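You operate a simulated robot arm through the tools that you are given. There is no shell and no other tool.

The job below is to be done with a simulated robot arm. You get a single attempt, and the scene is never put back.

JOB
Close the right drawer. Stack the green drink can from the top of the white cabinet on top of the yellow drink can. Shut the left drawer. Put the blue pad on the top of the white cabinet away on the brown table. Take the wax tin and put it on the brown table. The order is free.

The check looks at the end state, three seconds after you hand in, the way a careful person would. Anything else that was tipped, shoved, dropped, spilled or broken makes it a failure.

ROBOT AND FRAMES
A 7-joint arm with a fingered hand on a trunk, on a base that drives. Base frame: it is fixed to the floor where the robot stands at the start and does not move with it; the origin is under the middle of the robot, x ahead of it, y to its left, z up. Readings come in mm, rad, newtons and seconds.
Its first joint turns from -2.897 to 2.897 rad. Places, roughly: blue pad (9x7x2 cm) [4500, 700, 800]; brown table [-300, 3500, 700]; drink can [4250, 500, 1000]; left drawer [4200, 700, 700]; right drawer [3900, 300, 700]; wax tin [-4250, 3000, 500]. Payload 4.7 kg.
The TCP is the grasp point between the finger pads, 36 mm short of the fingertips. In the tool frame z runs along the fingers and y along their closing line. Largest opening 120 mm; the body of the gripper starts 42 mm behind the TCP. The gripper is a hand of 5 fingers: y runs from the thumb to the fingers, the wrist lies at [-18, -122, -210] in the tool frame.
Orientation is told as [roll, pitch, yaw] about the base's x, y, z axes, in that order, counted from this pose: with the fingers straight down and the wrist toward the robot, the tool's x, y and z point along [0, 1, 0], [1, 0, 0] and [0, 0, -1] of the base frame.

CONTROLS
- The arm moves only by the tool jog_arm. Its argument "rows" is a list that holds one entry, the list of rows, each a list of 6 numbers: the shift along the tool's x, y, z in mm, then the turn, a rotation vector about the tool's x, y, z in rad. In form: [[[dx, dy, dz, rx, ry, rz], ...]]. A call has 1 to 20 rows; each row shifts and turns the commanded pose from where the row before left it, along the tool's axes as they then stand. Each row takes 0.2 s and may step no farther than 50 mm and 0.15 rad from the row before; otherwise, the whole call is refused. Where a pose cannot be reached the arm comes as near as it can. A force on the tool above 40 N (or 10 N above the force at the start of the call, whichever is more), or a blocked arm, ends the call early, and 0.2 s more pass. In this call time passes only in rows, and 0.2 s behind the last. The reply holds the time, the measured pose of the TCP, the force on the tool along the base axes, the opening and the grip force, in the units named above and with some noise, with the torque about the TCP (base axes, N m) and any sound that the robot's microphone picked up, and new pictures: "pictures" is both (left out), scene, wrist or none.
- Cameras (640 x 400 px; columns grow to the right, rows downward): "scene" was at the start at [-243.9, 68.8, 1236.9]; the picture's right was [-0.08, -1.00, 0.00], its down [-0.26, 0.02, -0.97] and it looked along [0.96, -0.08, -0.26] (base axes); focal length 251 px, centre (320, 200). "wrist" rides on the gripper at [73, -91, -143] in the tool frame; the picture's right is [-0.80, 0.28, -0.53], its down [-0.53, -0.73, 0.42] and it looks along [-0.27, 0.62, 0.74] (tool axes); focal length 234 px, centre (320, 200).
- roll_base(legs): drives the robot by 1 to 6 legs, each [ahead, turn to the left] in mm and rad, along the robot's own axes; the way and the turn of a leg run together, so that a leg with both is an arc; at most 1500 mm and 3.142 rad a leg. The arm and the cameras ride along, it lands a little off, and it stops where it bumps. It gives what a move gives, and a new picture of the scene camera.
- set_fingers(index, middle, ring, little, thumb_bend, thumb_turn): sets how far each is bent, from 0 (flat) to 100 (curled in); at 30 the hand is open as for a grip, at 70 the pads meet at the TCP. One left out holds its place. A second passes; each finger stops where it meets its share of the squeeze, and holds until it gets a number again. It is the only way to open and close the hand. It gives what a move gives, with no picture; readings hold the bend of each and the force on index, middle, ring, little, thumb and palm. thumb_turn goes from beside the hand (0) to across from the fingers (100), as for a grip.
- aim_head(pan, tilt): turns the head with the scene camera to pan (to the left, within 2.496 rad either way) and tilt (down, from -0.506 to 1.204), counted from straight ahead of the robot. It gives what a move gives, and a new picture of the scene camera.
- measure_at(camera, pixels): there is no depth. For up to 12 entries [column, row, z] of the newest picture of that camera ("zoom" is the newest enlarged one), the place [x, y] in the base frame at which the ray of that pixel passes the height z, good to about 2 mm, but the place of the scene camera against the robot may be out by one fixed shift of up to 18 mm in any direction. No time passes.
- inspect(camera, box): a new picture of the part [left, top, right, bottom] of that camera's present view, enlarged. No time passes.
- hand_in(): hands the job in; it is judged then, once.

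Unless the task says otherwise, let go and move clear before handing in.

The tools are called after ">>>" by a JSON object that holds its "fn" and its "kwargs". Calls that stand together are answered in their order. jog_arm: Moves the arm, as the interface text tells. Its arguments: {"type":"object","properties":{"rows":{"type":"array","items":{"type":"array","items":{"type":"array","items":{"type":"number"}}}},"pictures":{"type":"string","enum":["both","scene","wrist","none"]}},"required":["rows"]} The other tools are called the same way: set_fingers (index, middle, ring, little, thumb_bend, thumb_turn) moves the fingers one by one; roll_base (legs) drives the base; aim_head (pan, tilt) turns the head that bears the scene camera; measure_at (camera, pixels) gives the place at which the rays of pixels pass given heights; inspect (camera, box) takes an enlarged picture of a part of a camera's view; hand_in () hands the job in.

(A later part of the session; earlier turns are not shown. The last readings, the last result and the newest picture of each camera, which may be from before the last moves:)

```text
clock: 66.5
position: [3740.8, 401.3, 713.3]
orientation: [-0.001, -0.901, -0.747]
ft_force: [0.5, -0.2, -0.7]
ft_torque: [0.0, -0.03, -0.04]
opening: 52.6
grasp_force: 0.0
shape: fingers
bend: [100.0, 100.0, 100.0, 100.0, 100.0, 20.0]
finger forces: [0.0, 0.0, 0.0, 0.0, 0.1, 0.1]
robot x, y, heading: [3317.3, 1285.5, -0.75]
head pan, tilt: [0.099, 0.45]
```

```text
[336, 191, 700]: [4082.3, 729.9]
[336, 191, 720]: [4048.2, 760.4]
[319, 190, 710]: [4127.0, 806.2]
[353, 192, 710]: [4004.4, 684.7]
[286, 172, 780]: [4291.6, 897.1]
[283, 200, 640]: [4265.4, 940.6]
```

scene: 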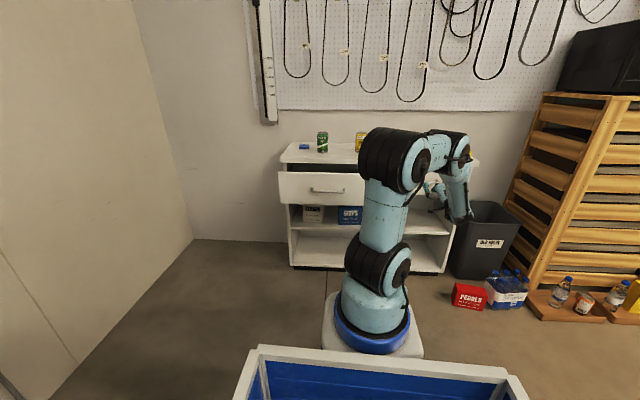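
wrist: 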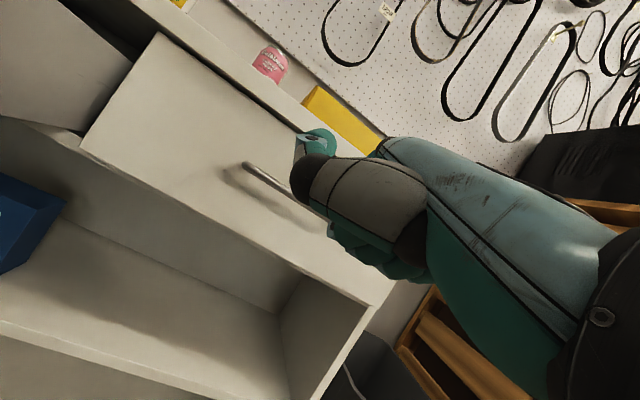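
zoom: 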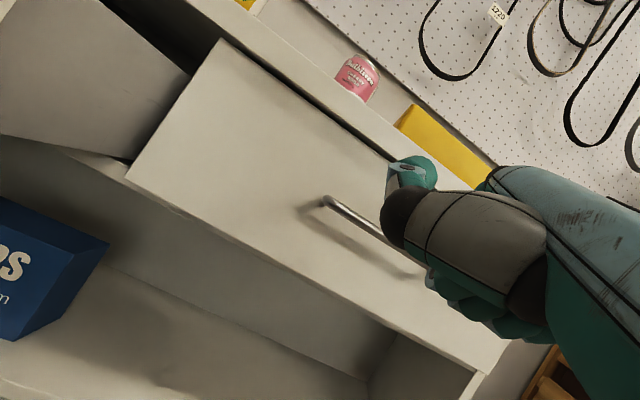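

Left handle is near (4065,745,710). I'll back off 255 mm, then slide 470 mm left in front of it.

>>> {"fn": "jog_arm", "kwargs": {"rows": [[[0, -26, -33, 0, 0, 0], [0, -26, -33, 0, 0, 0], [0, -26, -33, 0, 0, 0], [0, -26, -33, 0, 0, 0], [0, -26, -33, 0, 0, 0], [0, -26, -33, 0, 0, 0], [47, 0, 0, 0, 0, 0], [47, 0, 0, 0, 0, 0], [47, 0, 0, 0, 0, 0], [47, 0, 0, 0, 0, 0], [47, 0, 0, 0, 0, 0], [47, 0, 0, 0, 0, 0], [47, 0, 0, 0, 0, 0], [47, 0, 0, 0, 0, 0], [47, 0, 0, 0, 0, 0], [47, 0, 0, 0, 0, 0]]]}}

>>> {"fn": "inspect", "kwargs": {"camera": "scene", "box": [260, 120, 500, 280]}}

```text
clock: 69.9
position: [3776.4, 829.8, 739.5]
orientation: [-0.008, -0.91, -0.738]
ft_force: [-0.6, -0.5, -0.2]
ft_torque: [-0.02, -0.05, 0.01]
opening: 52.5
grasp_force: 0.0
shape: fingers
bend: [100.0, 100.0, 100.0, 100.0, 100.0, 20.0]
finger forces: [0.0, 0.0, 0.1, 0.0, 0.1, 0.0]
out of reach, approached as far as the arm can: row 13, 14, 15, 16
robot x, y, heading: [3313.6, 1286.3, -0.754]
head pan, tilt: [0.099, 0.45]
```

scene: 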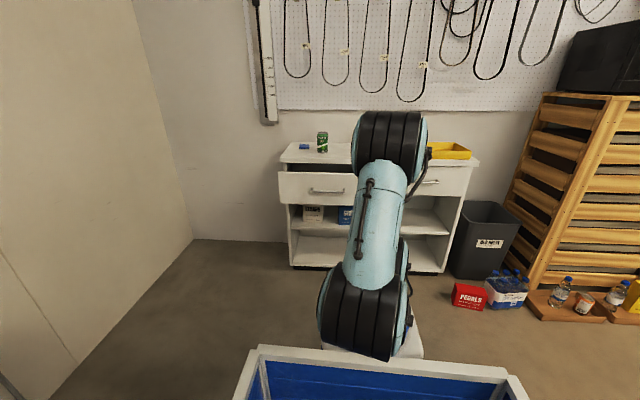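
wrist: 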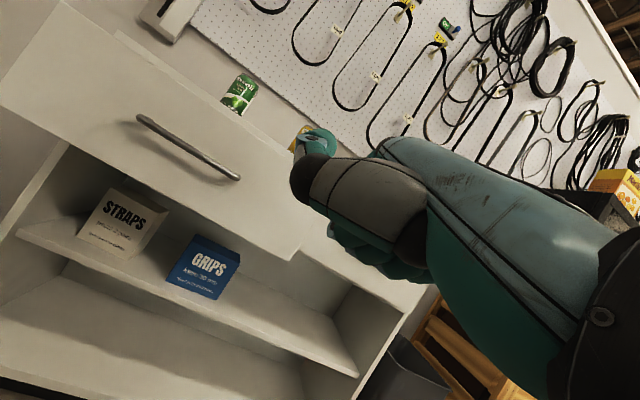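

```text
2.50 times, centred on (380, 200) of scene
```

zoom: 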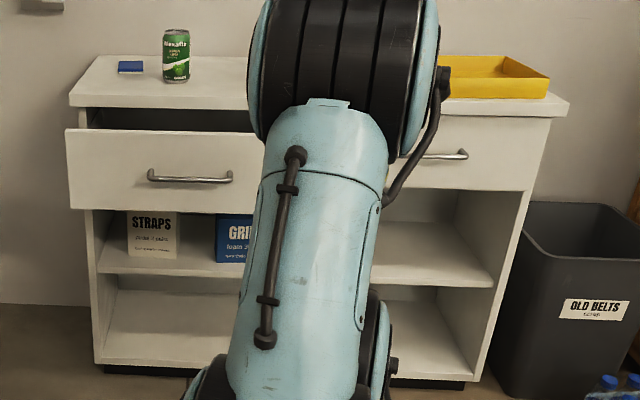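

The right drawer looks flush now. The arm was too close in to go left, so I'll go forward 110 mm, down a little, then left 144 mm.

>>> {"fn": "jog_arm", "kwargs": {"rows": [[[0, 17, 36, 0, 0, 0], [0, 17, 36, 0, 0, 0], [0, 17, 36, 0, 0, 0], [48, 0, 0, 0, 0, 0], [48, 0, 0, 0, 0, 0], [48, 0, 0, 0, 0, 0]]]}}

```text
clock: 71.3
position: [3827.7, 760.7, 745.8]
orientation: [-0.002, -0.897, -0.728]
ft_force: [-1.2, 0.3, 0.1]
ft_torque: [0.0, -0.01, -0.03]
opening: 52.7
grasp_force: 0.1
shape: fingers
bend: [100.0, 100.0, 100.0, 100.0, 100.0, 20.0]
finger forces: [0.1, 0.0, 0.0, 0.0, 0.0, 0.0]
out of reach, approached as far as the arm can: row 1, 2, 3, 4, 5, 6
robot x, y, heading: [3318.6, 1288.0, -0.747]
head pan, tilt: [0.099, 0.45]
```

scene: 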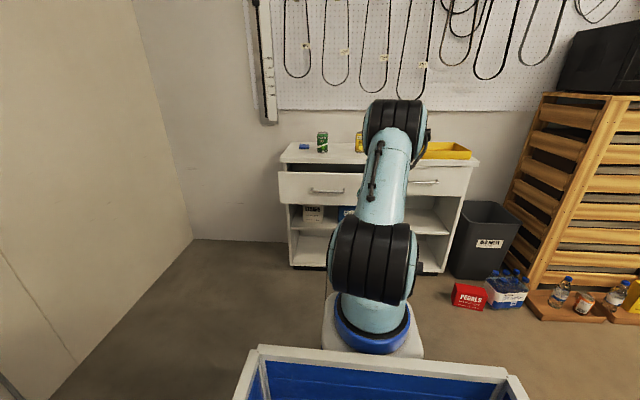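
wrist: 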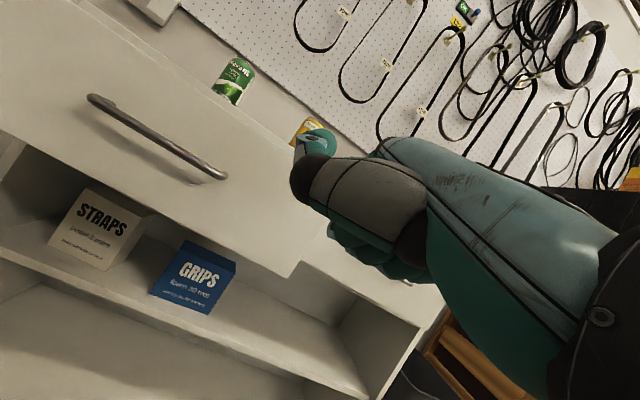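

The arm cannot go further left from this posture (stands at s≈3244). I'll turn the base left 0.2 rad so the fist comes in front of the left handle.

>>> {"fn": "roll_base", "kwargs": {"legs": [[0, 0.2]]}}

>>> {"fn": "jog_arm", "kwargs": {"rows": [[[0, 0, 0, 0, 0, 0]]]}}

```text
clock: 72.4
position: [3922.2, 873.9, 744.6]
orientation: [-0.003, -0.899, -0.527]
ft_force: [0.4, -0.4, 0.3]
ft_torque: [0.0, 0.0, -0.01]
opening: 52.5
grasp_force: 0.1
shape: fingers
bend: [100.0, 100.0, 100.0, 100.0, 100.0, 20.0]
finger forces: [0.1, 0.0, 0.0, 0.1, 0.0, 0.0]
robot x, y, heading: [3312.9, 1290.5, -0.549]
head pan, tilt: [0.099, 0.45]
```

scene: 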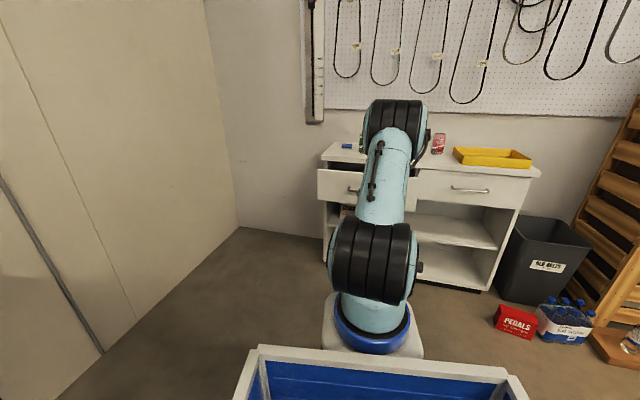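

```text
clock: 72.8
position: [3921.8, 874.4, 745.1]
orientation: [-0.004, -0.899, -0.529]
ft_force: [-0.1, -0.4, 0.6]
ft_torque: [-0.01, 0.02, 0.0]
opening: 52.6
grasp_force: 0.0
shape: fingers
bend: [100.0, 100.0, 100.0, 100.0, 100.0, 20.0]
finger forces: [0.0, 0.0, 0.1, 0.1, 0.1, 0.0]
robot x, y, heading: [3312.2, 1286.3, -0.551]
head pan, tilt: [0.099, 0.45]
```

scene: 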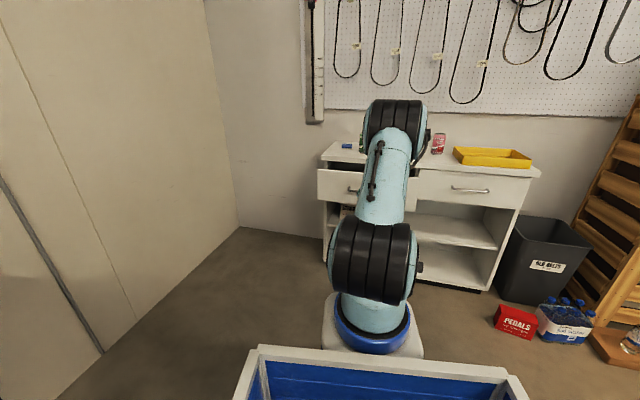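
wrist: 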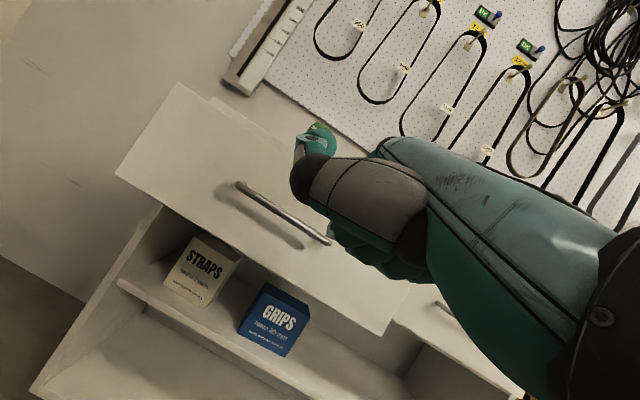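

The fist is now in line with the left handle (seen at (283,212)). I'll lower 30 mm and push along the cabinet's depth direction.

>>> {"fn": "jog_arm", "kwargs": {"rows": [[[-7.6, 10.2, 28.9, 0, 0, 0], [-7.6, 10.2, 28.9, 0, 0, 0], [-7.6, 10.2, 28.9, 0, 0, 0], [-7.6, 18, 22.7, 0, 0, 0], [-7.6, 18, 22.7, 0, 0, 0]]]}}

```text
clock: 74.0
position: [4029.4, 768.2, 716.0]
orientation: [-0.005, -0.897, -0.529]
ft_force: [0.0, -0.5, 0.0]
ft_torque: [0.02, 0.01, 0.01]
opening: 52.7
grasp_force: 0.1
shape: fingers
bend: [100.0, 100.0, 100.0, 100.0, 100.0, 20.0]
finger forces: [0.0, 0.0, 0.0, 0.1, 0.0, 0.1]
robot x, y, heading: [3311.6, 1286.7, -0.553]
head pan, tilt: [0.099, 0.45]
```

scene: 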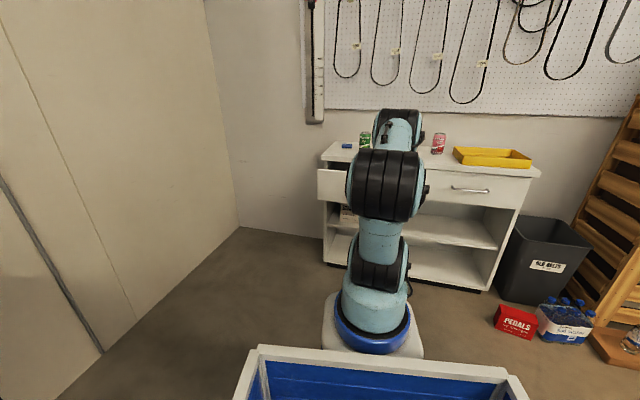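
wrist: 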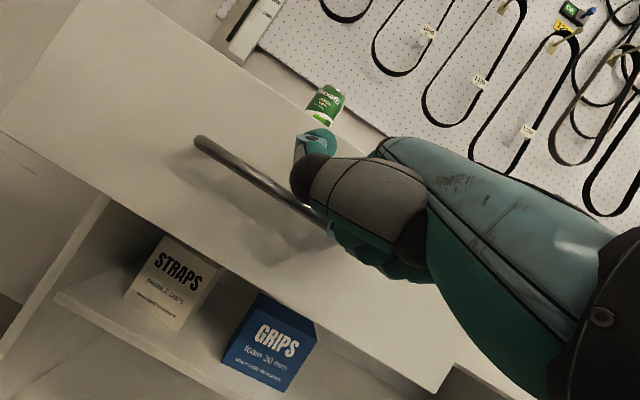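

No contact yet; the handle is just ahead. Pushing on in 20 mm steps.

>>> {"fn": "jog_arm", "kwargs": {"rows": [[[-5.1, 12, 15.1, 0, 0, 0], [-5.1, 12, 15.1, 0, 0, 0], [-5.1, 12, 15.1, 0, 0, 0], [-5.1, 12, 15.1, 0, 0, 0], [-5.1, 12, 15.1, 0, 0, 0], [-5.1, 12, 15.1, 0, 0, 0]]]}}

```text
clock: 75.4
position: [4111.2, 681.2, 711.3]
orientation: [-0.003, -0.896, -0.531]
ft_force: [-0.9, 0.7, 0.3]
ft_torque: [0.01, 0.01, -0.02]
opening: 52.2
grasp_force: 0.1
shape: fingers
bend: [100.0, 100.0, 100.0, 100.0, 100.0, 20.0]
finger forces: [0.0, 0.1, 0.0, 0.1, 0.0, 0.1]
robot x, y, heading: [3316.7, 1289.7, -0.554]
head pan, tilt: [0.099, 0.45]
```

scene: 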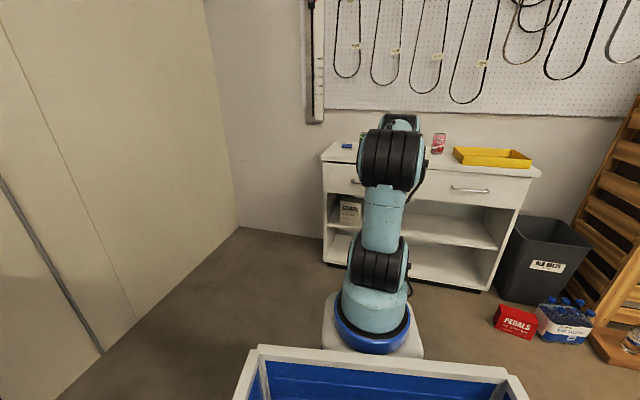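
wrist: 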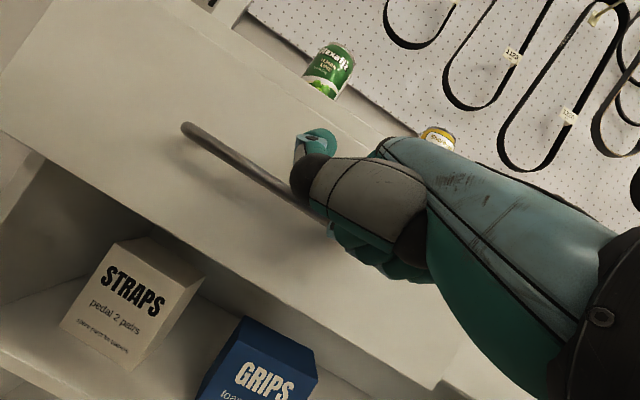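

The left drawer is sliding in with almost no force. I'll continue about 90 mm.

>>> {"fn": "jog_arm", "kwargs": {"rows": [[[-5.1, 12, 15.1, 0, 0, 0], [-5.1, 12, 15.1, 0, 0, 0], [-5.1, 12, 15.1, 0, 0, 0], [-4, 9.2, 11.4, 0, 0, 0], [-4, 9.2, 11.4, 0, 0, 0], [-4, 9.2, 11.4, 0, 0, 0]]]}}

```text
clock: 76.5
position: [4168.7, 622.5, 724.4]
orientation: [-0.004, -0.913, -0.53]
ft_force: [-13.3, 6.8, 18.7]
ft_torque: [0.18, 0.25, 0.0]
opening: 52.7
grasp_force: 11.4
shape: fingers
bend: [100.0, 100.0, 100.0, 100.0, 100.0, 20.0]
finger forces: [15.0, 8.9, 0.1, 0.1, 0.1, 0.0]
robot x, y, heading: [3311.7, 1290.5, -0.554]
head pan, tilt: [0.099, 0.45]
stopped in row 5: the force on the tool passed its limit at 44 N (the readings are from after the stop); the commanded pose is now the measured one
```

scene: 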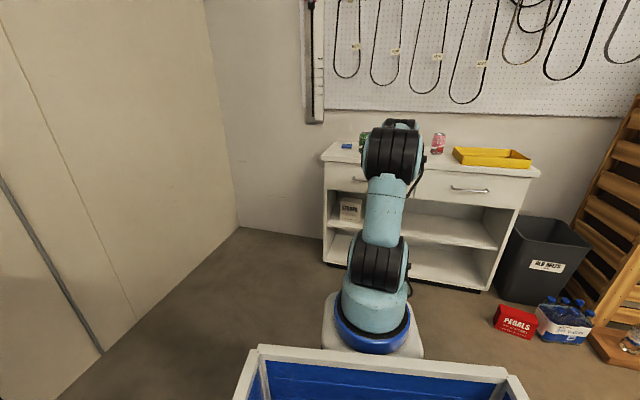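
wrist: 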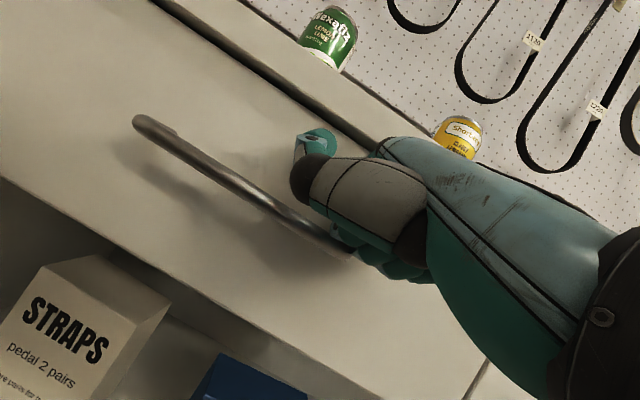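

The push stopped at 44 N with d≈-2508, similar to the right one (-2520). I'll back off and inspect both drawers.

>>> {"fn": "jog_arm", "kwargs": {"rows": [[[8, -20, -25, 0, 0, 0], [10, -24, -30, 0, 0, 0], [10, -24, -30, 0, 0, 0], [10, -24, -30, 0, 0, 0], [10, -24, -30, 0, 0, 0], [10, -24, -30, 0, 0, 0]]]}}

>>> {"fn": "inspect", "kwargs": {"camera": "scene", "box": [310, 120, 550, 280]}}

>>> {"fn": "inspect", "kwargs": {"camera": "wrist", "box": [0, 0, 480, 400]}}

```text
clock: 78.0
position: [4003.5, 787.0, 718.4]
orientation: [-0.004, -0.907, -0.53]
ft_force: [-1.6, -0.8, -0.7]
ft_torque: [-0.01, -0.02, -0.02]
opening: 52.6
grasp_force: 0.1
shape: fingers
bend: [100.0, 100.0, 100.0, 100.0, 100.0, 20.0]
finger forces: [0.0, 0.1, 0.0, 0.0, 0.1, 0.0]
robot x, y, heading: [3310.7, 1285.8, -0.553]
head pan, tilt: [0.099, 0.45]
```

scene: 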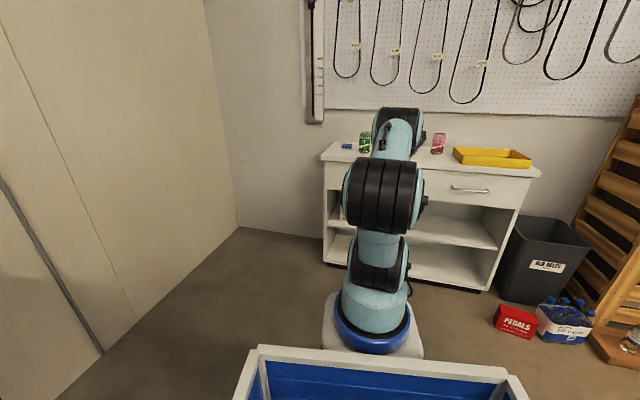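
wrist: 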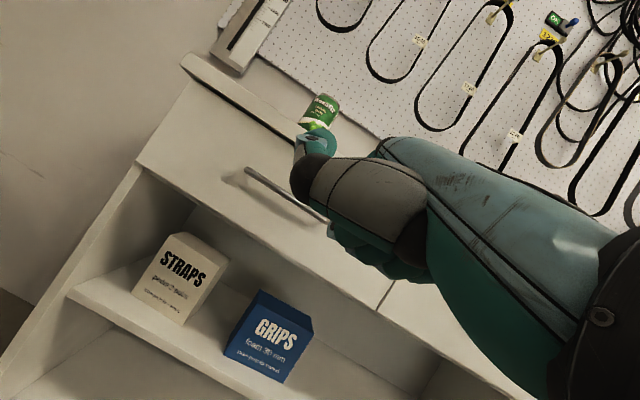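

```text
2.50 times, centred on (430, 200) of scene
```

zoom: 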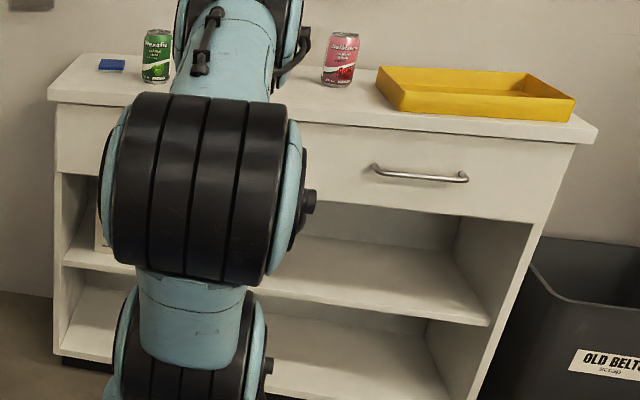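

```text
1.00 times, centred on (240, 200) of wrist (not enlarged: the box is as wide or as high as the picture)
```

zoom: 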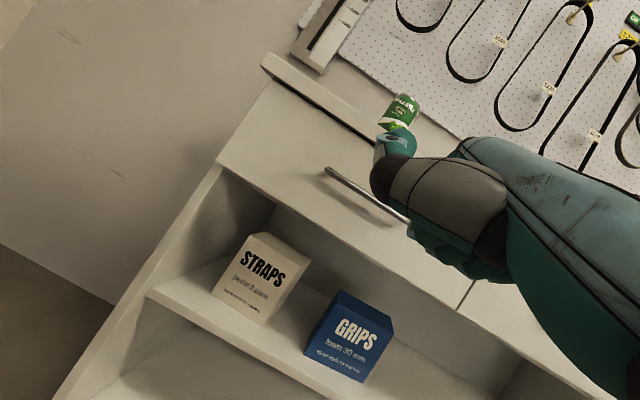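

Both drawers now sit flush with the cabinet front (seam at (385,295) in the wrist view). Next I'll lift the hand, turn the tool downwards, and open it for a grip.

>>> {"fn": "jog_arm", "kwargs": {"rows": [[[0, 37, -29, 0, 0, 0], [0, 37, -29, 0, 0, 0], [0, 37, -29, 0, 0, 0], [0, 37, -29, 0, 0, 0], [0, 37, -29, 0, 0, 0], [0, 37, -29, 0, 0, 0], [0, 37, -29, 0, 0, 0], [0, 37, -29, 0, 0, 0], [0, 0, 0, 0.15, 0, 0], [0, 0, 0, 0.15, 0, 0], [0, 0, 0, 0.15, 0, 0], [0, 0, 0, 0.15, 0, 0], [0, 0, 0, 0.15, 0, 0], [0, 0, 0, 0.15, 0, 0]]]}}

>>> {"fn": "set_fingers", "kwargs": {"thumb_turn": 98, "thumb_bend": 30, "index": 30, "middle": 30, "ring": 30, "little": 30}}

>>> {"fn": "inspect", "kwargs": {"camera": "scene", "box": [310, 120, 550, 280]}}

```text
clock: 81.0
position: [4005.3, 787.5, 1092.7]
orientation: [-0.003, -0.007, -0.535]
ft_force: [-0.3, -0.4, 1.2]
ft_torque: [0.01, -0.02, 0.01]
opening: 52.7
grasp_force: 0.0
shape: fingers
bend: [100.0, 100.0, 100.0, 100.0, 100.0, 20.0]
finger forces: [0.0, 0.1, 0.0, 0.0, 0.0, 0.0]
robot x, y, heading: [3312.5, 1287.3, -0.55]
head pan, tilt: [0.099, 0.45]
```

scene: 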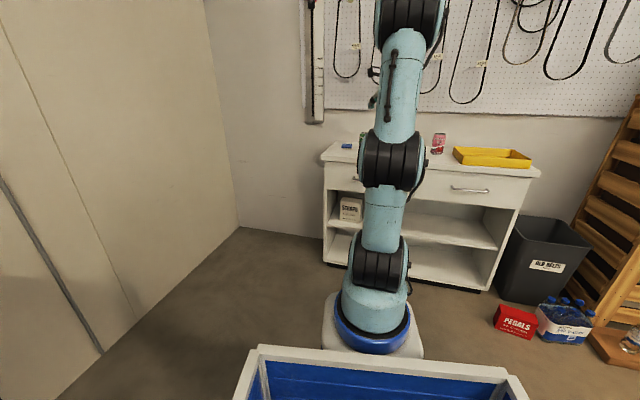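
wrist: 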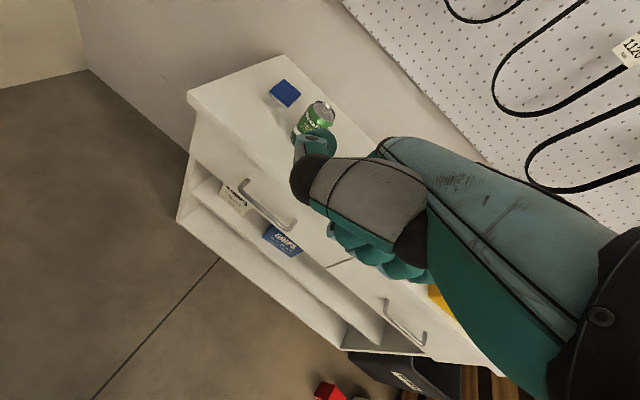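

```text
clock: 82.0
position: [4004.4, 787.0, 1092.4]
orientation: [-0.002, -0.008, -0.534]
ft_force: [-0.2, -0.1, -0.4]
ft_torque: [-0.01, -0.02, -0.02]
opening: 122.1
grasp_force: 0.0
shape: fingers
bend: [30.0, 30.0, 30.0, 30.0, 30.0, 96.0]
finger forces: [0.1, 0.0, 0.1, 0.0, 0.0, 0.0]
robot x, y, heading: [3314.7, 1285.7, -0.55]
head pan, tilt: [0.099, 0.45]
```

```text
2.50 times, centred on (430, 200) of scene
```

zoom: 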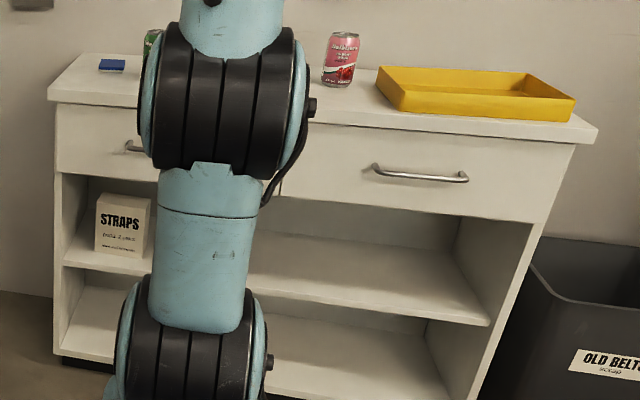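

The wrist camera now looks down on the cabinet top: pad at (285,93), green can at (318,115). I'll measure them and the slab corners at some heights.

>>> {"fn": "measure_at", "kwargs": {"camera": "wrist", "pixels": [[187, 95, 800], [187, 95, 850], [285, 93, 830], [285, 93, 850], [272, 95, 840], [300, 95, 840], [280, 80, 840], [290, 107, 840], [322, 107, 960], [322, 107, 940], [305, 135, 835], [280, 55, 835]]}}

```text
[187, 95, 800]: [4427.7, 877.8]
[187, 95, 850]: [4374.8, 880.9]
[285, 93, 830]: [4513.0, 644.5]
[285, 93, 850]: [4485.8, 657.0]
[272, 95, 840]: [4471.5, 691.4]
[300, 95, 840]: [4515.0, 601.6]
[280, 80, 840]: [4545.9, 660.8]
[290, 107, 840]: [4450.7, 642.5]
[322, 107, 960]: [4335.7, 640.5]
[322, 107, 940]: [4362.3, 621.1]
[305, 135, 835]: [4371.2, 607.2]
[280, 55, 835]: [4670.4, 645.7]
```

I'll enlarge the wrist view around the pad and can for finer pixels.

>>> {"fn": "inspect", "kwargs": {"camera": "wrist", "box": [180, 40, 380, 165]}}

```text
3.20 times, centred on (280, 102) of wrist
```

zoom: 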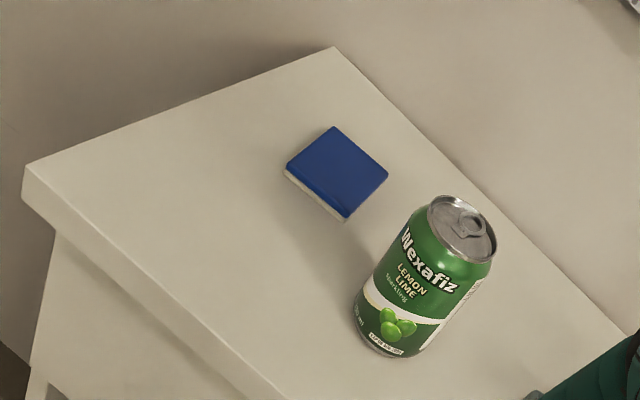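

I'll measure can top centre (464,227), bottom centre (391,333), pad corners and slab corners in the zoom.

>>> {"fn": "measure_at", "kwargs": {"camera": "zoom", "pixels": [[464, 227, 940], [464, 227, 970], [391, 333, 820], [391, 333, 850], [335, 126, 850], [388, 176, 850], [340, 212, 850], [285, 165, 850], [24, 165, 835], [335, 47, 835], [640, 335, 835]]}}

```text
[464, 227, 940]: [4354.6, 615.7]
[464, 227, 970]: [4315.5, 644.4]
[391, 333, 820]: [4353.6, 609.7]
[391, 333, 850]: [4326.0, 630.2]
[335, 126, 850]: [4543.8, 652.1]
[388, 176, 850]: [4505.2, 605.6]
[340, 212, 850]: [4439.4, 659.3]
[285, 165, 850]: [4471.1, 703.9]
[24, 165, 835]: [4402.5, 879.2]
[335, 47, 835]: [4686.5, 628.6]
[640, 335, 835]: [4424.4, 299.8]
```

The cans and pad are measured: green can about (4345,615), pad about (4490,655), slab near z≈820, cabinet heading about -0.70. I'll drive 350 mm closer with the hand held high and square up.

>>> {"fn": "roll_base", "kwargs": {"legs": [[350, 0], [0, -0.15]]}}

>>> {"fn": "jog_arm", "kwargs": {"rows": [[[0, 0, 0, 0, 0, 0]]]}}

```text
clock: 84.9
position: [4221.0, 504.4, 1093.6]
orientation: [-0.002, -0.009, -0.684]
ft_force: [0.2, 0.5, 0.3]
ft_torque: [-0.03, 0.0, 0.0]
opening: 122.7
grasp_force: 0.2
shape: fingers
bend: [30.0, 30.0, 30.0, 30.0, 30.0, 96.0]
finger forces: [0.0, 0.1, 0.0, 0.0, 0.0, 0.1]
robot x, y, heading: [3612.0, 1104.2, -0.702]
head pan, tilt: [0.099, 0.45]
```

scene: 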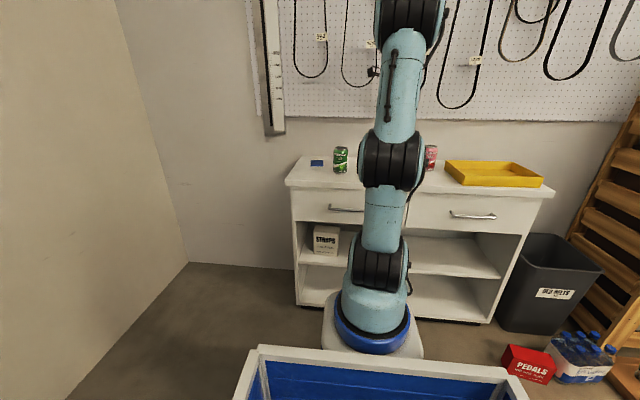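

```text
clock: 85.3
position: [4222.6, 504.6, 1091.8]
orientation: [0.0, -0.008, -0.682]
ft_force: [0.5, 0.0, -0.2]
ft_torque: [-0.01, 0.01, 0.0]
opening: 122.1
grasp_force: 0.0
shape: fingers
bend: [30.0, 30.0, 30.0, 30.0, 30.0, 96.0]
finger forces: [0.0, 0.0, 0.1, 0.1, 0.0, 0.0]
robot x, y, heading: [3612.1, 1102.6, -0.706]
head pan, tilt: [0.099, 0.45]
```

scene: 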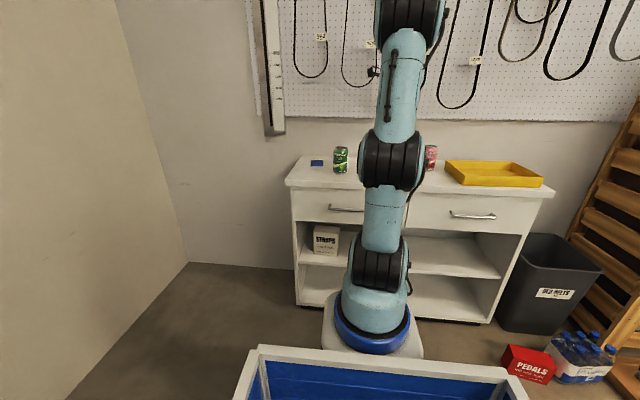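
wrist: 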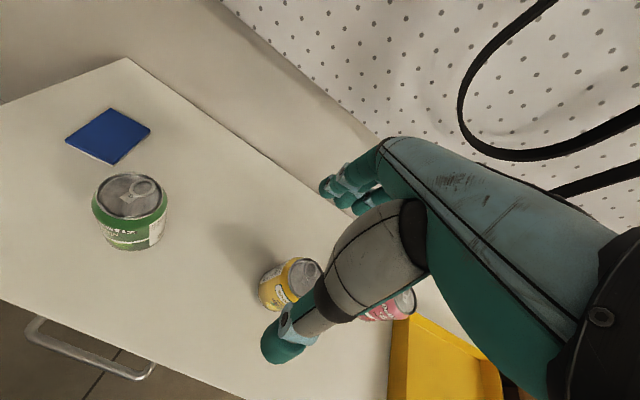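

From above: green can top at (131,195), yellow top at about (302,274), pad corners around (108,135). I'll zoom and measure.

>>> {"fn": "inspect", "kwargs": {"camera": "wrist", "box": [40, 90, 240, 215]}}

>>> {"fn": "measure_at", "kwargs": {"camera": "zoom", "pixels": [[291, 334, 920], [291, 334, 940], [291, 334, 960], [205, 57, 830], [358, 123, 830], [243, 238, 830], [80, 156, 830]]}}

>>> {"fn": "inspect", "kwargs": {"camera": "wrist", "box": [220, 220, 420, 345]}}

```text
3.20 times, centred on (140, 152) of wrist
```

zoom: 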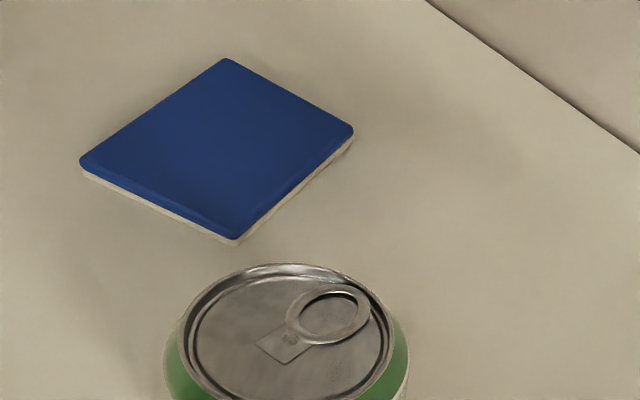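

```text
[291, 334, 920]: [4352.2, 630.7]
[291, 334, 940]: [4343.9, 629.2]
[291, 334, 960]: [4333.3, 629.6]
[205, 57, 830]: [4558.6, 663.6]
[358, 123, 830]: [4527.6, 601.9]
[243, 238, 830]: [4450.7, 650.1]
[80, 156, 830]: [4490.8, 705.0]
```

```text
3.20 times, centred on (320, 282) of wrist
```

zoom: 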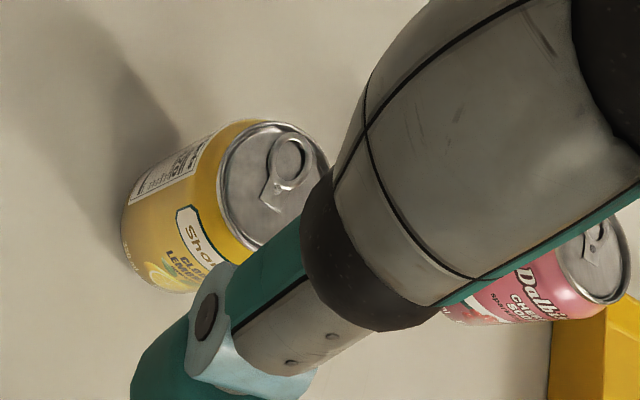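

Triangulating two views gives green can top ≈ (4338,629,953), so slab z≈832. I'll measure the yellow can's top (zoom (272,186)) and pink (595,258).

>>> {"fn": "measure_at", "kwargs": {"camera": "zoom", "pixels": [[272, 186, 953], [272, 186, 943], [165, 240, 835], [595, 258, 953]]}}

>>> {"fn": "measure_at", "kwargs": {"camera": "wrist", "pixels": [[104, 108, 851], [152, 128.4, 851], [115, 163.5, 851], [65, 139, 851], [131, 194.4, 953], [131, 194.4, 948]]}}

```text
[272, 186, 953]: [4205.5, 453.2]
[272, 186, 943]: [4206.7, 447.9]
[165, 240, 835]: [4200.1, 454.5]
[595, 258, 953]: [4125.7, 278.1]
```

```text
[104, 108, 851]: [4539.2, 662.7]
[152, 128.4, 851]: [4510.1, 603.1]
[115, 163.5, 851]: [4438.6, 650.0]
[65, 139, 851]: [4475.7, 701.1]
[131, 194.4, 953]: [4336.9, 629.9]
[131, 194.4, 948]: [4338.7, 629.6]
```

Yellow at (4205,453), pink (4126,278), pad centre (4491,654). I'll move the open hand above the green can at (4337,630).

>>> {"fn": "jog_arm", "kwargs": {"rows": [[[42.4, 2.6, 0, 0, 0, 0], [42.4, 2.6, 0, 0, 0, 0], [42.4, 2.6, 0, 0, 0, 0], [42.4, 2.6, 0, 0, 0, 0]]]}}

```text
clock: 86.3
position: [4338.3, 630.6, 1092.7]
orientation: [0.0, -0.007, -0.684]
ft_force: [0.3, 0.1, -0.2]
ft_torque: [-0.01, -0.01, 0.01]
opening: 122.3
grasp_force: 0.0
shape: fingers
bend: [30.0, 30.0, 30.0, 30.0, 30.0, 96.0]
finger forces: [0.0, 0.0, 0.1, 0.0, 0.0, 0.1]
robot x, y, heading: [3613.4, 1105.3, -0.706]
head pan, tilt: [0.099, 0.45]
```

scene: 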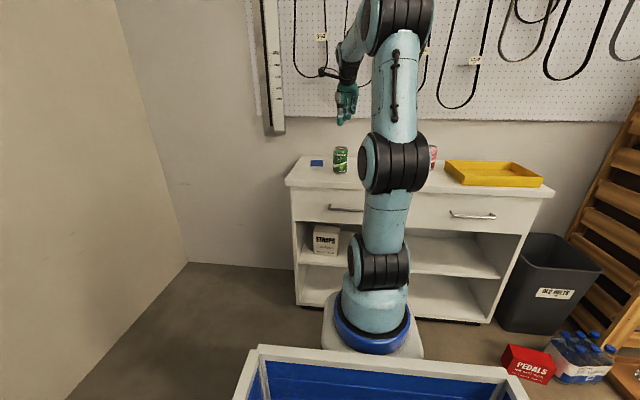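
wrist: 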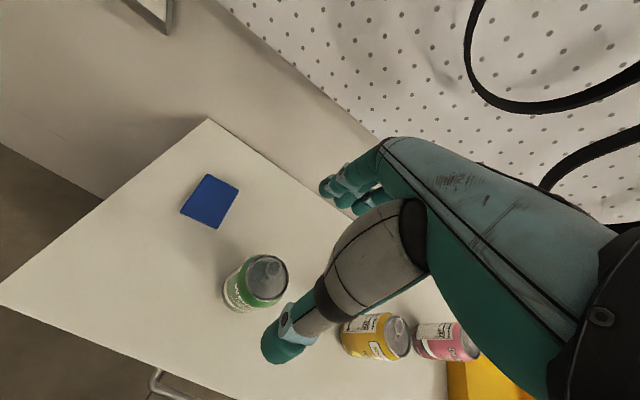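

The green can's top at (266,275) lies exactly beneath the TCP's path. I'll re-measure everything from this view to refine.

>>> {"fn": "measure_at", "kwargs": {"camera": "wrist", "pixels": [[265, 276, 953], [396, 334, 953], [210, 174, 851], [239, 188, 851], [217, 229, 851], [181, 212, 851]]}}

>>> {"fn": "inspect", "kwargs": {"camera": "wrist", "box": [170, 160, 430, 370]}}

```text
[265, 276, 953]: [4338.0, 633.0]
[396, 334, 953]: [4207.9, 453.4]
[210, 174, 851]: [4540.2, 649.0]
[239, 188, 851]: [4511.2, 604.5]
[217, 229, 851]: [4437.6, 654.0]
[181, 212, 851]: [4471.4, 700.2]
```

```text
1.90 times, centred on (300, 265) of wrist
```

zoom: 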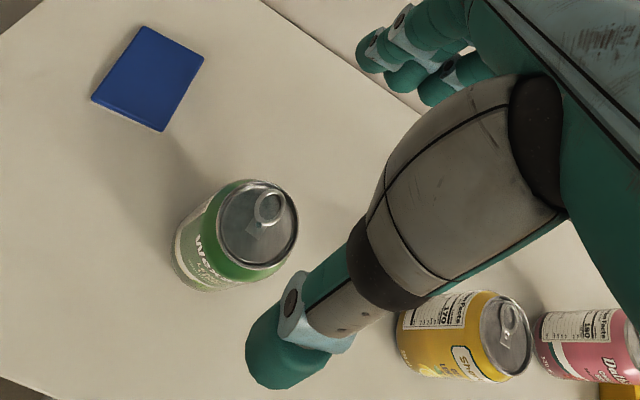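

Consistent positions. I'll descend 120 mm and check the wrist picture.

>>> {"fn": "jog_arm", "kwargs": {"rows": [[[0, 0, 40, 0, 0, 0], [0, 0, 40, 0, 0, 0], [0, 0, 40, 0, 0, 0]]], "pictures": "wrist"}}

```text
clock: 87.1
position: [4337.4, 630.4, 971.5]
orientation: [-0.002, -0.01, -0.682]
ft_force: [0.3, 0.2, 0.5]
ft_torque: [0.01, 0.0, 0.01]
opening: 122.5
grasp_force: 0.0
shape: fingers
bend: [30.0, 30.0, 30.0, 30.0, 30.0, 96.0]
finger forces: [0.1, 0.1, 0.0, 0.0, 0.0, 0.0]
robot x, y, heading: [3615.1, 1107.2, -0.708]
head pan, tilt: [0.099, 0.45]
```

wrist: 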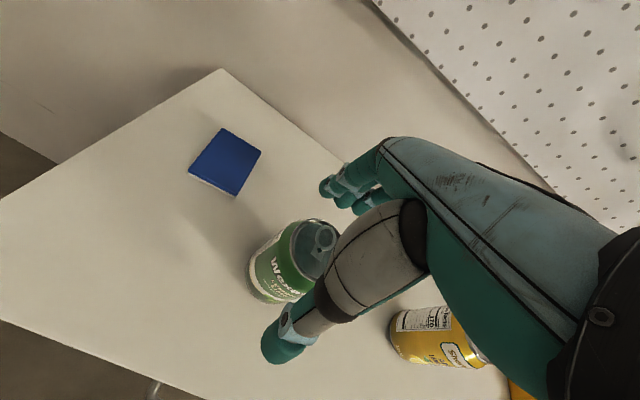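

The hand straddles the can with the thumb at the near side. Down another 47 mm, then close.

>>> {"fn": "jog_arm", "kwargs": {"rows": [[[0, 0, 24, 0, 0, 0], [0, 0, 23, 0, 0, 0]]]}}

```text
clock: 87.7
position: [4336.6, 631.2, 925.7]
orientation: [-0.002, -0.009, -0.682]
ft_force: [0.0, -0.2, 0.0]
ft_torque: [-0.02, 0.03, 0.03]
opening: 122.3
grasp_force: 0.1
shape: fingers
bend: [30.0, 30.0, 30.0, 30.0, 30.0, 96.0]
finger forces: [0.0, 0.1, 0.0, 0.0, 0.0, 0.1]
robot x, y, heading: [3611.7, 1106.4, -0.7]
head pan, tilt: [0.099, 0.45]
```

scene: 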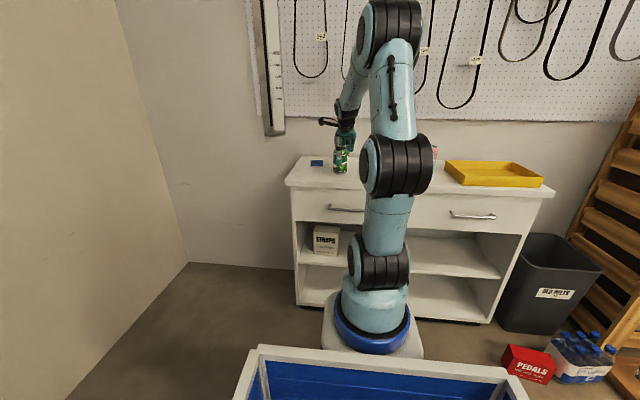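
wrist: 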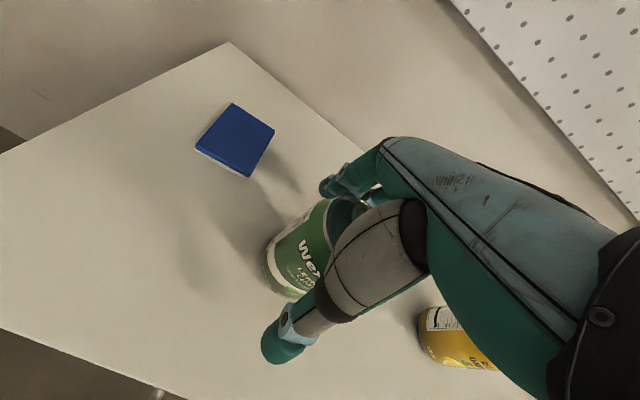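

Positioned. I'll close the fingers in two stages.

>>> {"fn": "set_fingers", "kwargs": {"index": 45, "middle": 45, "ring": 45, "little": 45, "thumb_bend": 45}}

>>> {"fn": "set_fingers", "kwargs": {"index": 54, "middle": 54, "ring": 54, "little": 54, "thumb_bend": 54}}

```text
clock: 88.7
position: [4337.4, 631.1, 924.5]
orientation: [-0.001, -0.008, -0.683]
ft_force: [-0.6, -0.7, 0.3]
ft_torque: [-0.01, 0.03, -0.01]
opening: 78.8
grasp_force: 0.0
shape: fingers
bend: [45.0, 45.0, 45.0, 45.0, 45.0, 97.0]
finger forces: [0.0, 0.0, 0.0, 0.1, 0.0, 0.1]
robot x, y, heading: [3611.3, 1101.6, -0.705]
head pan, tilt: [0.099, 0.45]
```

```text
clock: 89.7
position: [4338.0, 630.2, 924.4]
orientation: [-0.002, -0.007, -0.682]
ft_force: [1.2, -0.4, -0.3]
ft_torque: [-0.11, -0.16, -0.04]
opening: 63.3
grasp_force: 6.4
shape: fingers
bend: [50.0, 51.0, 54.0, 54.0, 50.0, 98.0]
finger forces: [3.3, 3.3, 0.0, 0.0, 5.9, 0.1]
robot x, y, heading: [3610.7, 1101.9, -0.706]
head pan, tilt: [0.099, 0.45]
```

The grip holds lightly (about 6 N). I'll tighten a little with all fingers.

>>> {"fn": "set_fingers", "kwargs": {"index": 64, "middle": 64, "ring": 64, "little": 64, "thumb_bend": 60}}

>>> {"fn": "jog_arm", "kwargs": {"rows": [[[0, 0, -10, 0, 0, 0], [0, 0, -15, 0, 0, 0]]], "pictures": "wrist"}}

```text
clock: 90.7
position: [4338.5, 630.9, 924.7]
orientation: [-0.002, -0.009, -0.683]
ft_force: [1.1, -0.9, 0.5]
ft_torque: [-0.25, -0.17, 0.03]
opening: 62.0
grasp_force: 16.0
shape: fingers
bend: [52.0, 54.0, 62.0, 64.0, 51.0, 98.0]
finger forces: [7.1, 7.1, 2.0, 0.1, 15.7, 0.0]
robot x, y, heading: [3608.4, 1102.9, -0.705]
head pan, tilt: [0.099, 0.45]
```

```text
clock: 91.3
position: [4337.0, 630.7, 949.4]
orientation: [-0.002, -0.008, -0.684]
ft_force: [0.1, -0.1, -3.7]
ft_torque: [0.01, -0.01, 0.04]
opening: 61.9
grasp_force: 15.4
shape: fingers
bend: [52.0, 54.0, 62.0, 64.0, 51.0, 98.0]
finger forces: [6.7, 6.3, 2.0, 0.0, 15.4, 0.0]
robot x, y, heading: [3613.2, 1105.3, -0.704]
head pan, tilt: [0.099, 0.45]
```

wrist: 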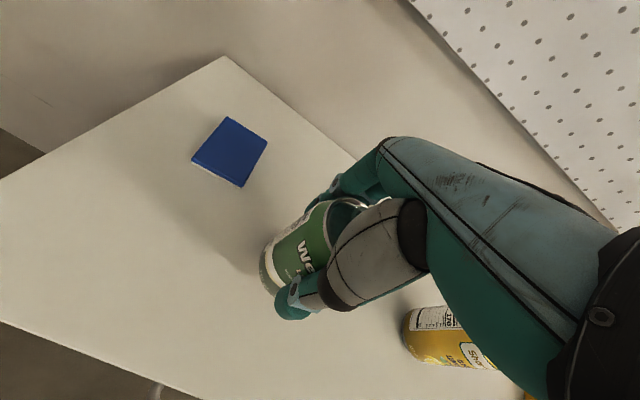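

The can is up (3.7 N weight). I'll raise it to z≈1085 and carry it 220 mm right over the yellow can.

>>> {"fn": "jog_arm", "kwargs": {"rows": [[[0, 0, -45, 0, 0, 0], [0, 0, -45, 0, 0, 0], [0, 0, -45, 0, 0, 0], [-22, 1, 0, 0, 0, 0], [-36, 1.8, 0, 0, 0, 0], [-36, 1.8, 0, 0, 0, 0], [-36, 1.8, 0, 0, 0, 0], [-36, 1.8, 0, 0, 0, 0], [-32, 1.6, 0, 0, 0, 0], [-21.6, 1.1, 0, 0, 0, 0]]]}}

>>> {"fn": "inspect", "kwargs": {"camera": "wrist", "box": [170, 160, 430, 370]}}

```text
clock: 93.5
position: [4207.2, 453.0, 1085.5]
orientation: [-0.001, -0.006, -0.683]
ft_force: [0.2, 0.1, -2.8]
ft_torque: [-0.04, 0.0, 0.04]
opening: 61.5
grasp_force: 14.4
shape: fingers
bend: [52.0, 55.0, 62.0, 64.0, 51.0, 98.0]
finger forces: [6.6, 6.1, 2.1, 0.0, 14.7, 0.0]
robot x, y, heading: [3614.0, 1103.2, -0.703]
head pan, tilt: [0.099, 0.45]
```

scene: 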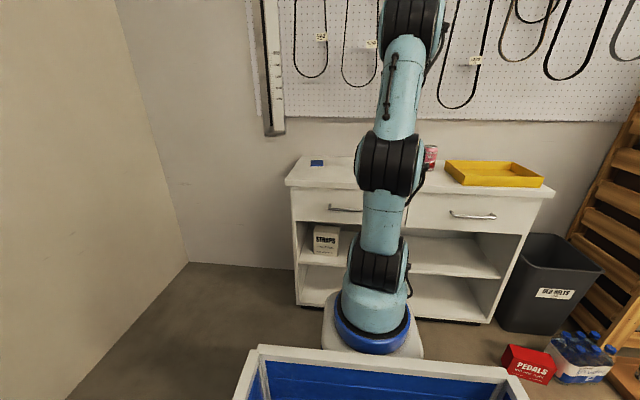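
wrist: 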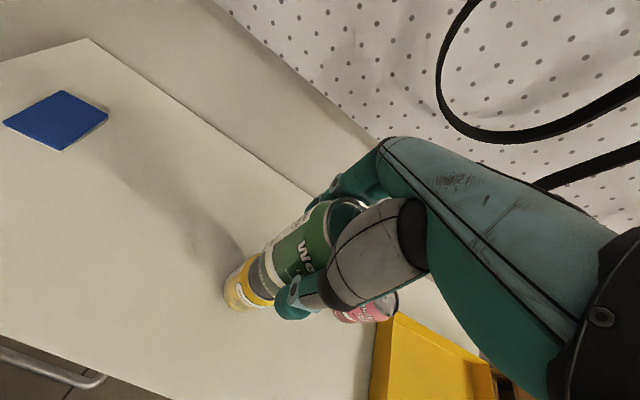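

```text
1.90 times, centred on (300, 265) of wrist
```

zoom: 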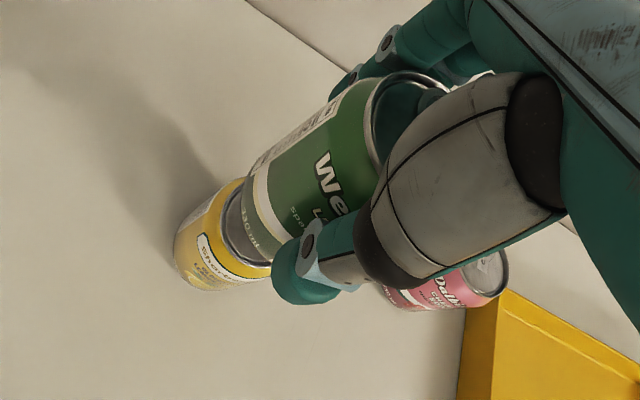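

The green can's edge lines up with the yellow can's edge in the zoom ((250,165)→(225,185)). I'll descend 35 mm, then feel for contact in small steps.

>>> {"fn": "jog_arm", "kwargs": {"rows": [[[0, 0, 20, 0, 0, 0], [0, 0, 13, 0, 0, 0]]], "pictures": "wrist"}}

>>> {"fn": "inspect", "kwargs": {"camera": "wrist", "box": [200, 180, 360, 340]}}

```text
clock: 94.1
position: [4207.7, 451.7, 1054.8]
orientation: [-0.001, -0.009, -0.682]
ft_force: [-0.3, 0.1, -3.2]
ft_torque: [0.01, -0.02, 0.0]
opening: 61.7
grasp_force: 15.0
shape: fingers
bend: [52.0, 55.0, 62.0, 64.0, 51.0, 98.0]
finger forces: [6.8, 6.2, 2.0, 0.0, 14.9, 0.0]
robot x, y, heading: [3614.5, 1103.4, -0.704]
head pan, tilt: [0.099, 0.45]
```

wrist: 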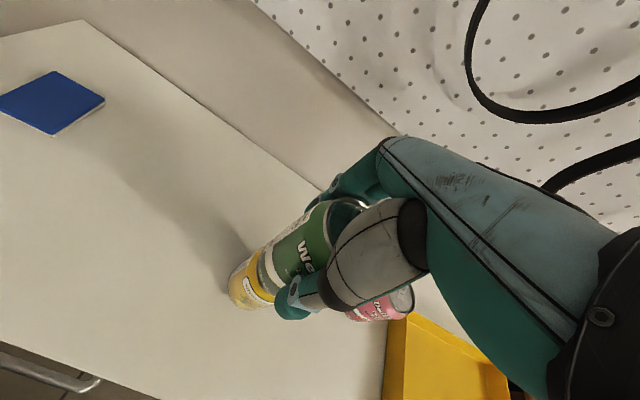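

```text
2.50 times, centred on (280, 260) of wrist
```

zoom: 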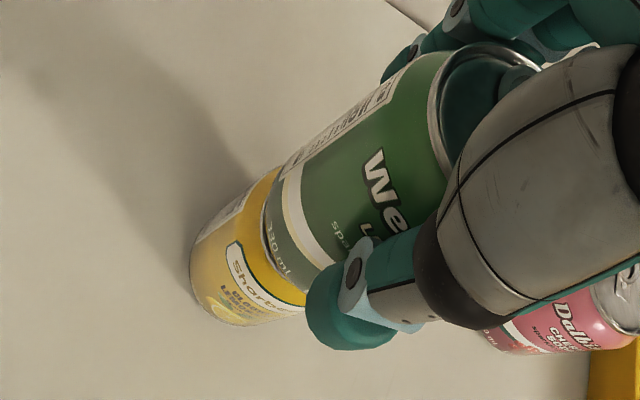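

Nearly there, the gap at (270,255) of the zoom is small. Stepping down 3 mm at a time, watching the vertical force.

>>> {"fn": "jog_arm", "kwargs": {"rows": [[[0, 0, 3, 0, 0, 0], [0, 0, 3, 0, 0, 0]]], "pictures": "none"}}

>>> {"fn": "jog_arm", "kwargs": {"rows": [[[0, 0, 2, 0, 0, 0], [0, 0, 1, 0, 0, 0]]], "pictures": "none"}}

```text
clock: 94.7
position: [4208.0, 452.7, 1046.8]
orientation: [-0.001, -0.007, -0.684]
ft_force: [-0.2, -0.4, -3.9]
ft_torque: [0.01, -0.02, -0.01]
opening: 61.6
grasp_force: 14.4
shape: fingers
bend: [52.0, 55.0, 62.0, 64.0, 51.0, 98.0]
finger forces: [6.8, 6.3, 2.0, 0.1, 14.7, 0.0]
robot x, y, heading: [3610.6, 1100.4, -0.702]
head pan, tilt: [0.099, 0.45]
```

```text
clock: 95.3
position: [4208.4, 452.0, 1044.3]
orientation: [-0.001, -0.006, -0.682]
ft_force: [0.5, -0.4, -2.9]
ft_torque: [0.01, 0.0, 0.0]
opening: 61.6
grasp_force: 14.5
shape: fingers
bend: [52.0, 55.0, 62.0, 64.0, 51.0, 98.0]
finger forces: [6.7, 6.2, 2.0, 0.1, 14.8, 0.0]
robot x, y, heading: [3616.2, 1103.2, -0.709]
head pan, tilt: [0.099, 0.45]
```

No contact yet (Fz still ≈ -3 N, z=1044). I'll continue in 2 mm steps.

>>> {"fn": "jog_arm", "kwargs": {"rows": [[[0, 0, 2, 0, 0, 0]]], "pictures": "none"}}

>>> {"fn": "jog_arm", "kwargs": {"rows": [[[0, 0, 2, 0, 0, 0]]], "pictures": "wrist"}}

>>> {"fn": "inspect", "kwargs": {"camera": "wrist", "box": [200, 180, 360, 340]}}

```text
clock: 95.7
position: [4207.7, 452.6, 1042.6]
orientation: [-0.002, -0.007, -0.681]
ft_force: [0.6, -0.1, -3.3]
ft_torque: [-0.01, -0.04, -0.02]
opening: 61.5
grasp_force: 14.9
shape: fingers
bend: [52.0, 55.0, 62.0, 64.0, 51.0, 98.0]
finger forces: [6.8, 6.2, 2.0, 0.0, 14.8, 0.1]
robot x, y, heading: [3611.1, 1106.7, -0.698]
head pan, tilt: [0.099, 0.45]
```

```text
clock: 96.1
position: [4206.9, 452.7, 1039.6]
orientation: [-0.002, -0.008, -0.681]
ft_force: [0.4, 0.2, -0.2]
ft_torque: [-0.04, -0.03, 0.0]
opening: 61.5
grasp_force: 15.1
shape: fingers
bend: [52.0, 55.0, 62.0, 64.0, 51.0, 98.0]
finger forces: [6.9, 6.1, 2.0, 0.0, 15.3, 0.1]
robot x, y, heading: [3613.5, 1101.9, -0.703]
head pan, tilt: [0.099, 0.45]
```

wrist: 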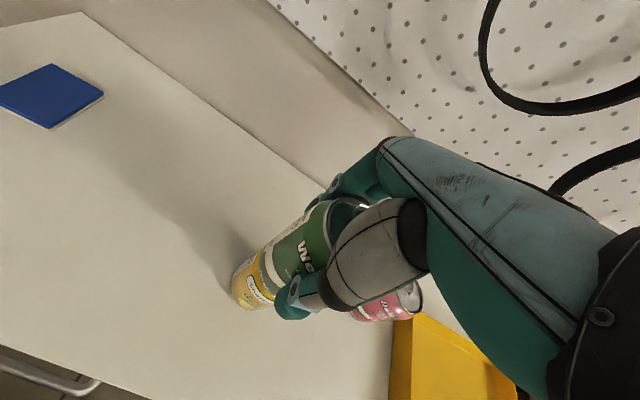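

```text
2.50 times, centred on (280, 260) of wrist
```

zoom: 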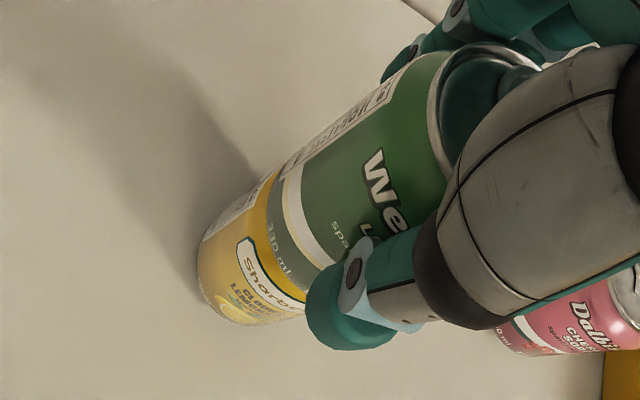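

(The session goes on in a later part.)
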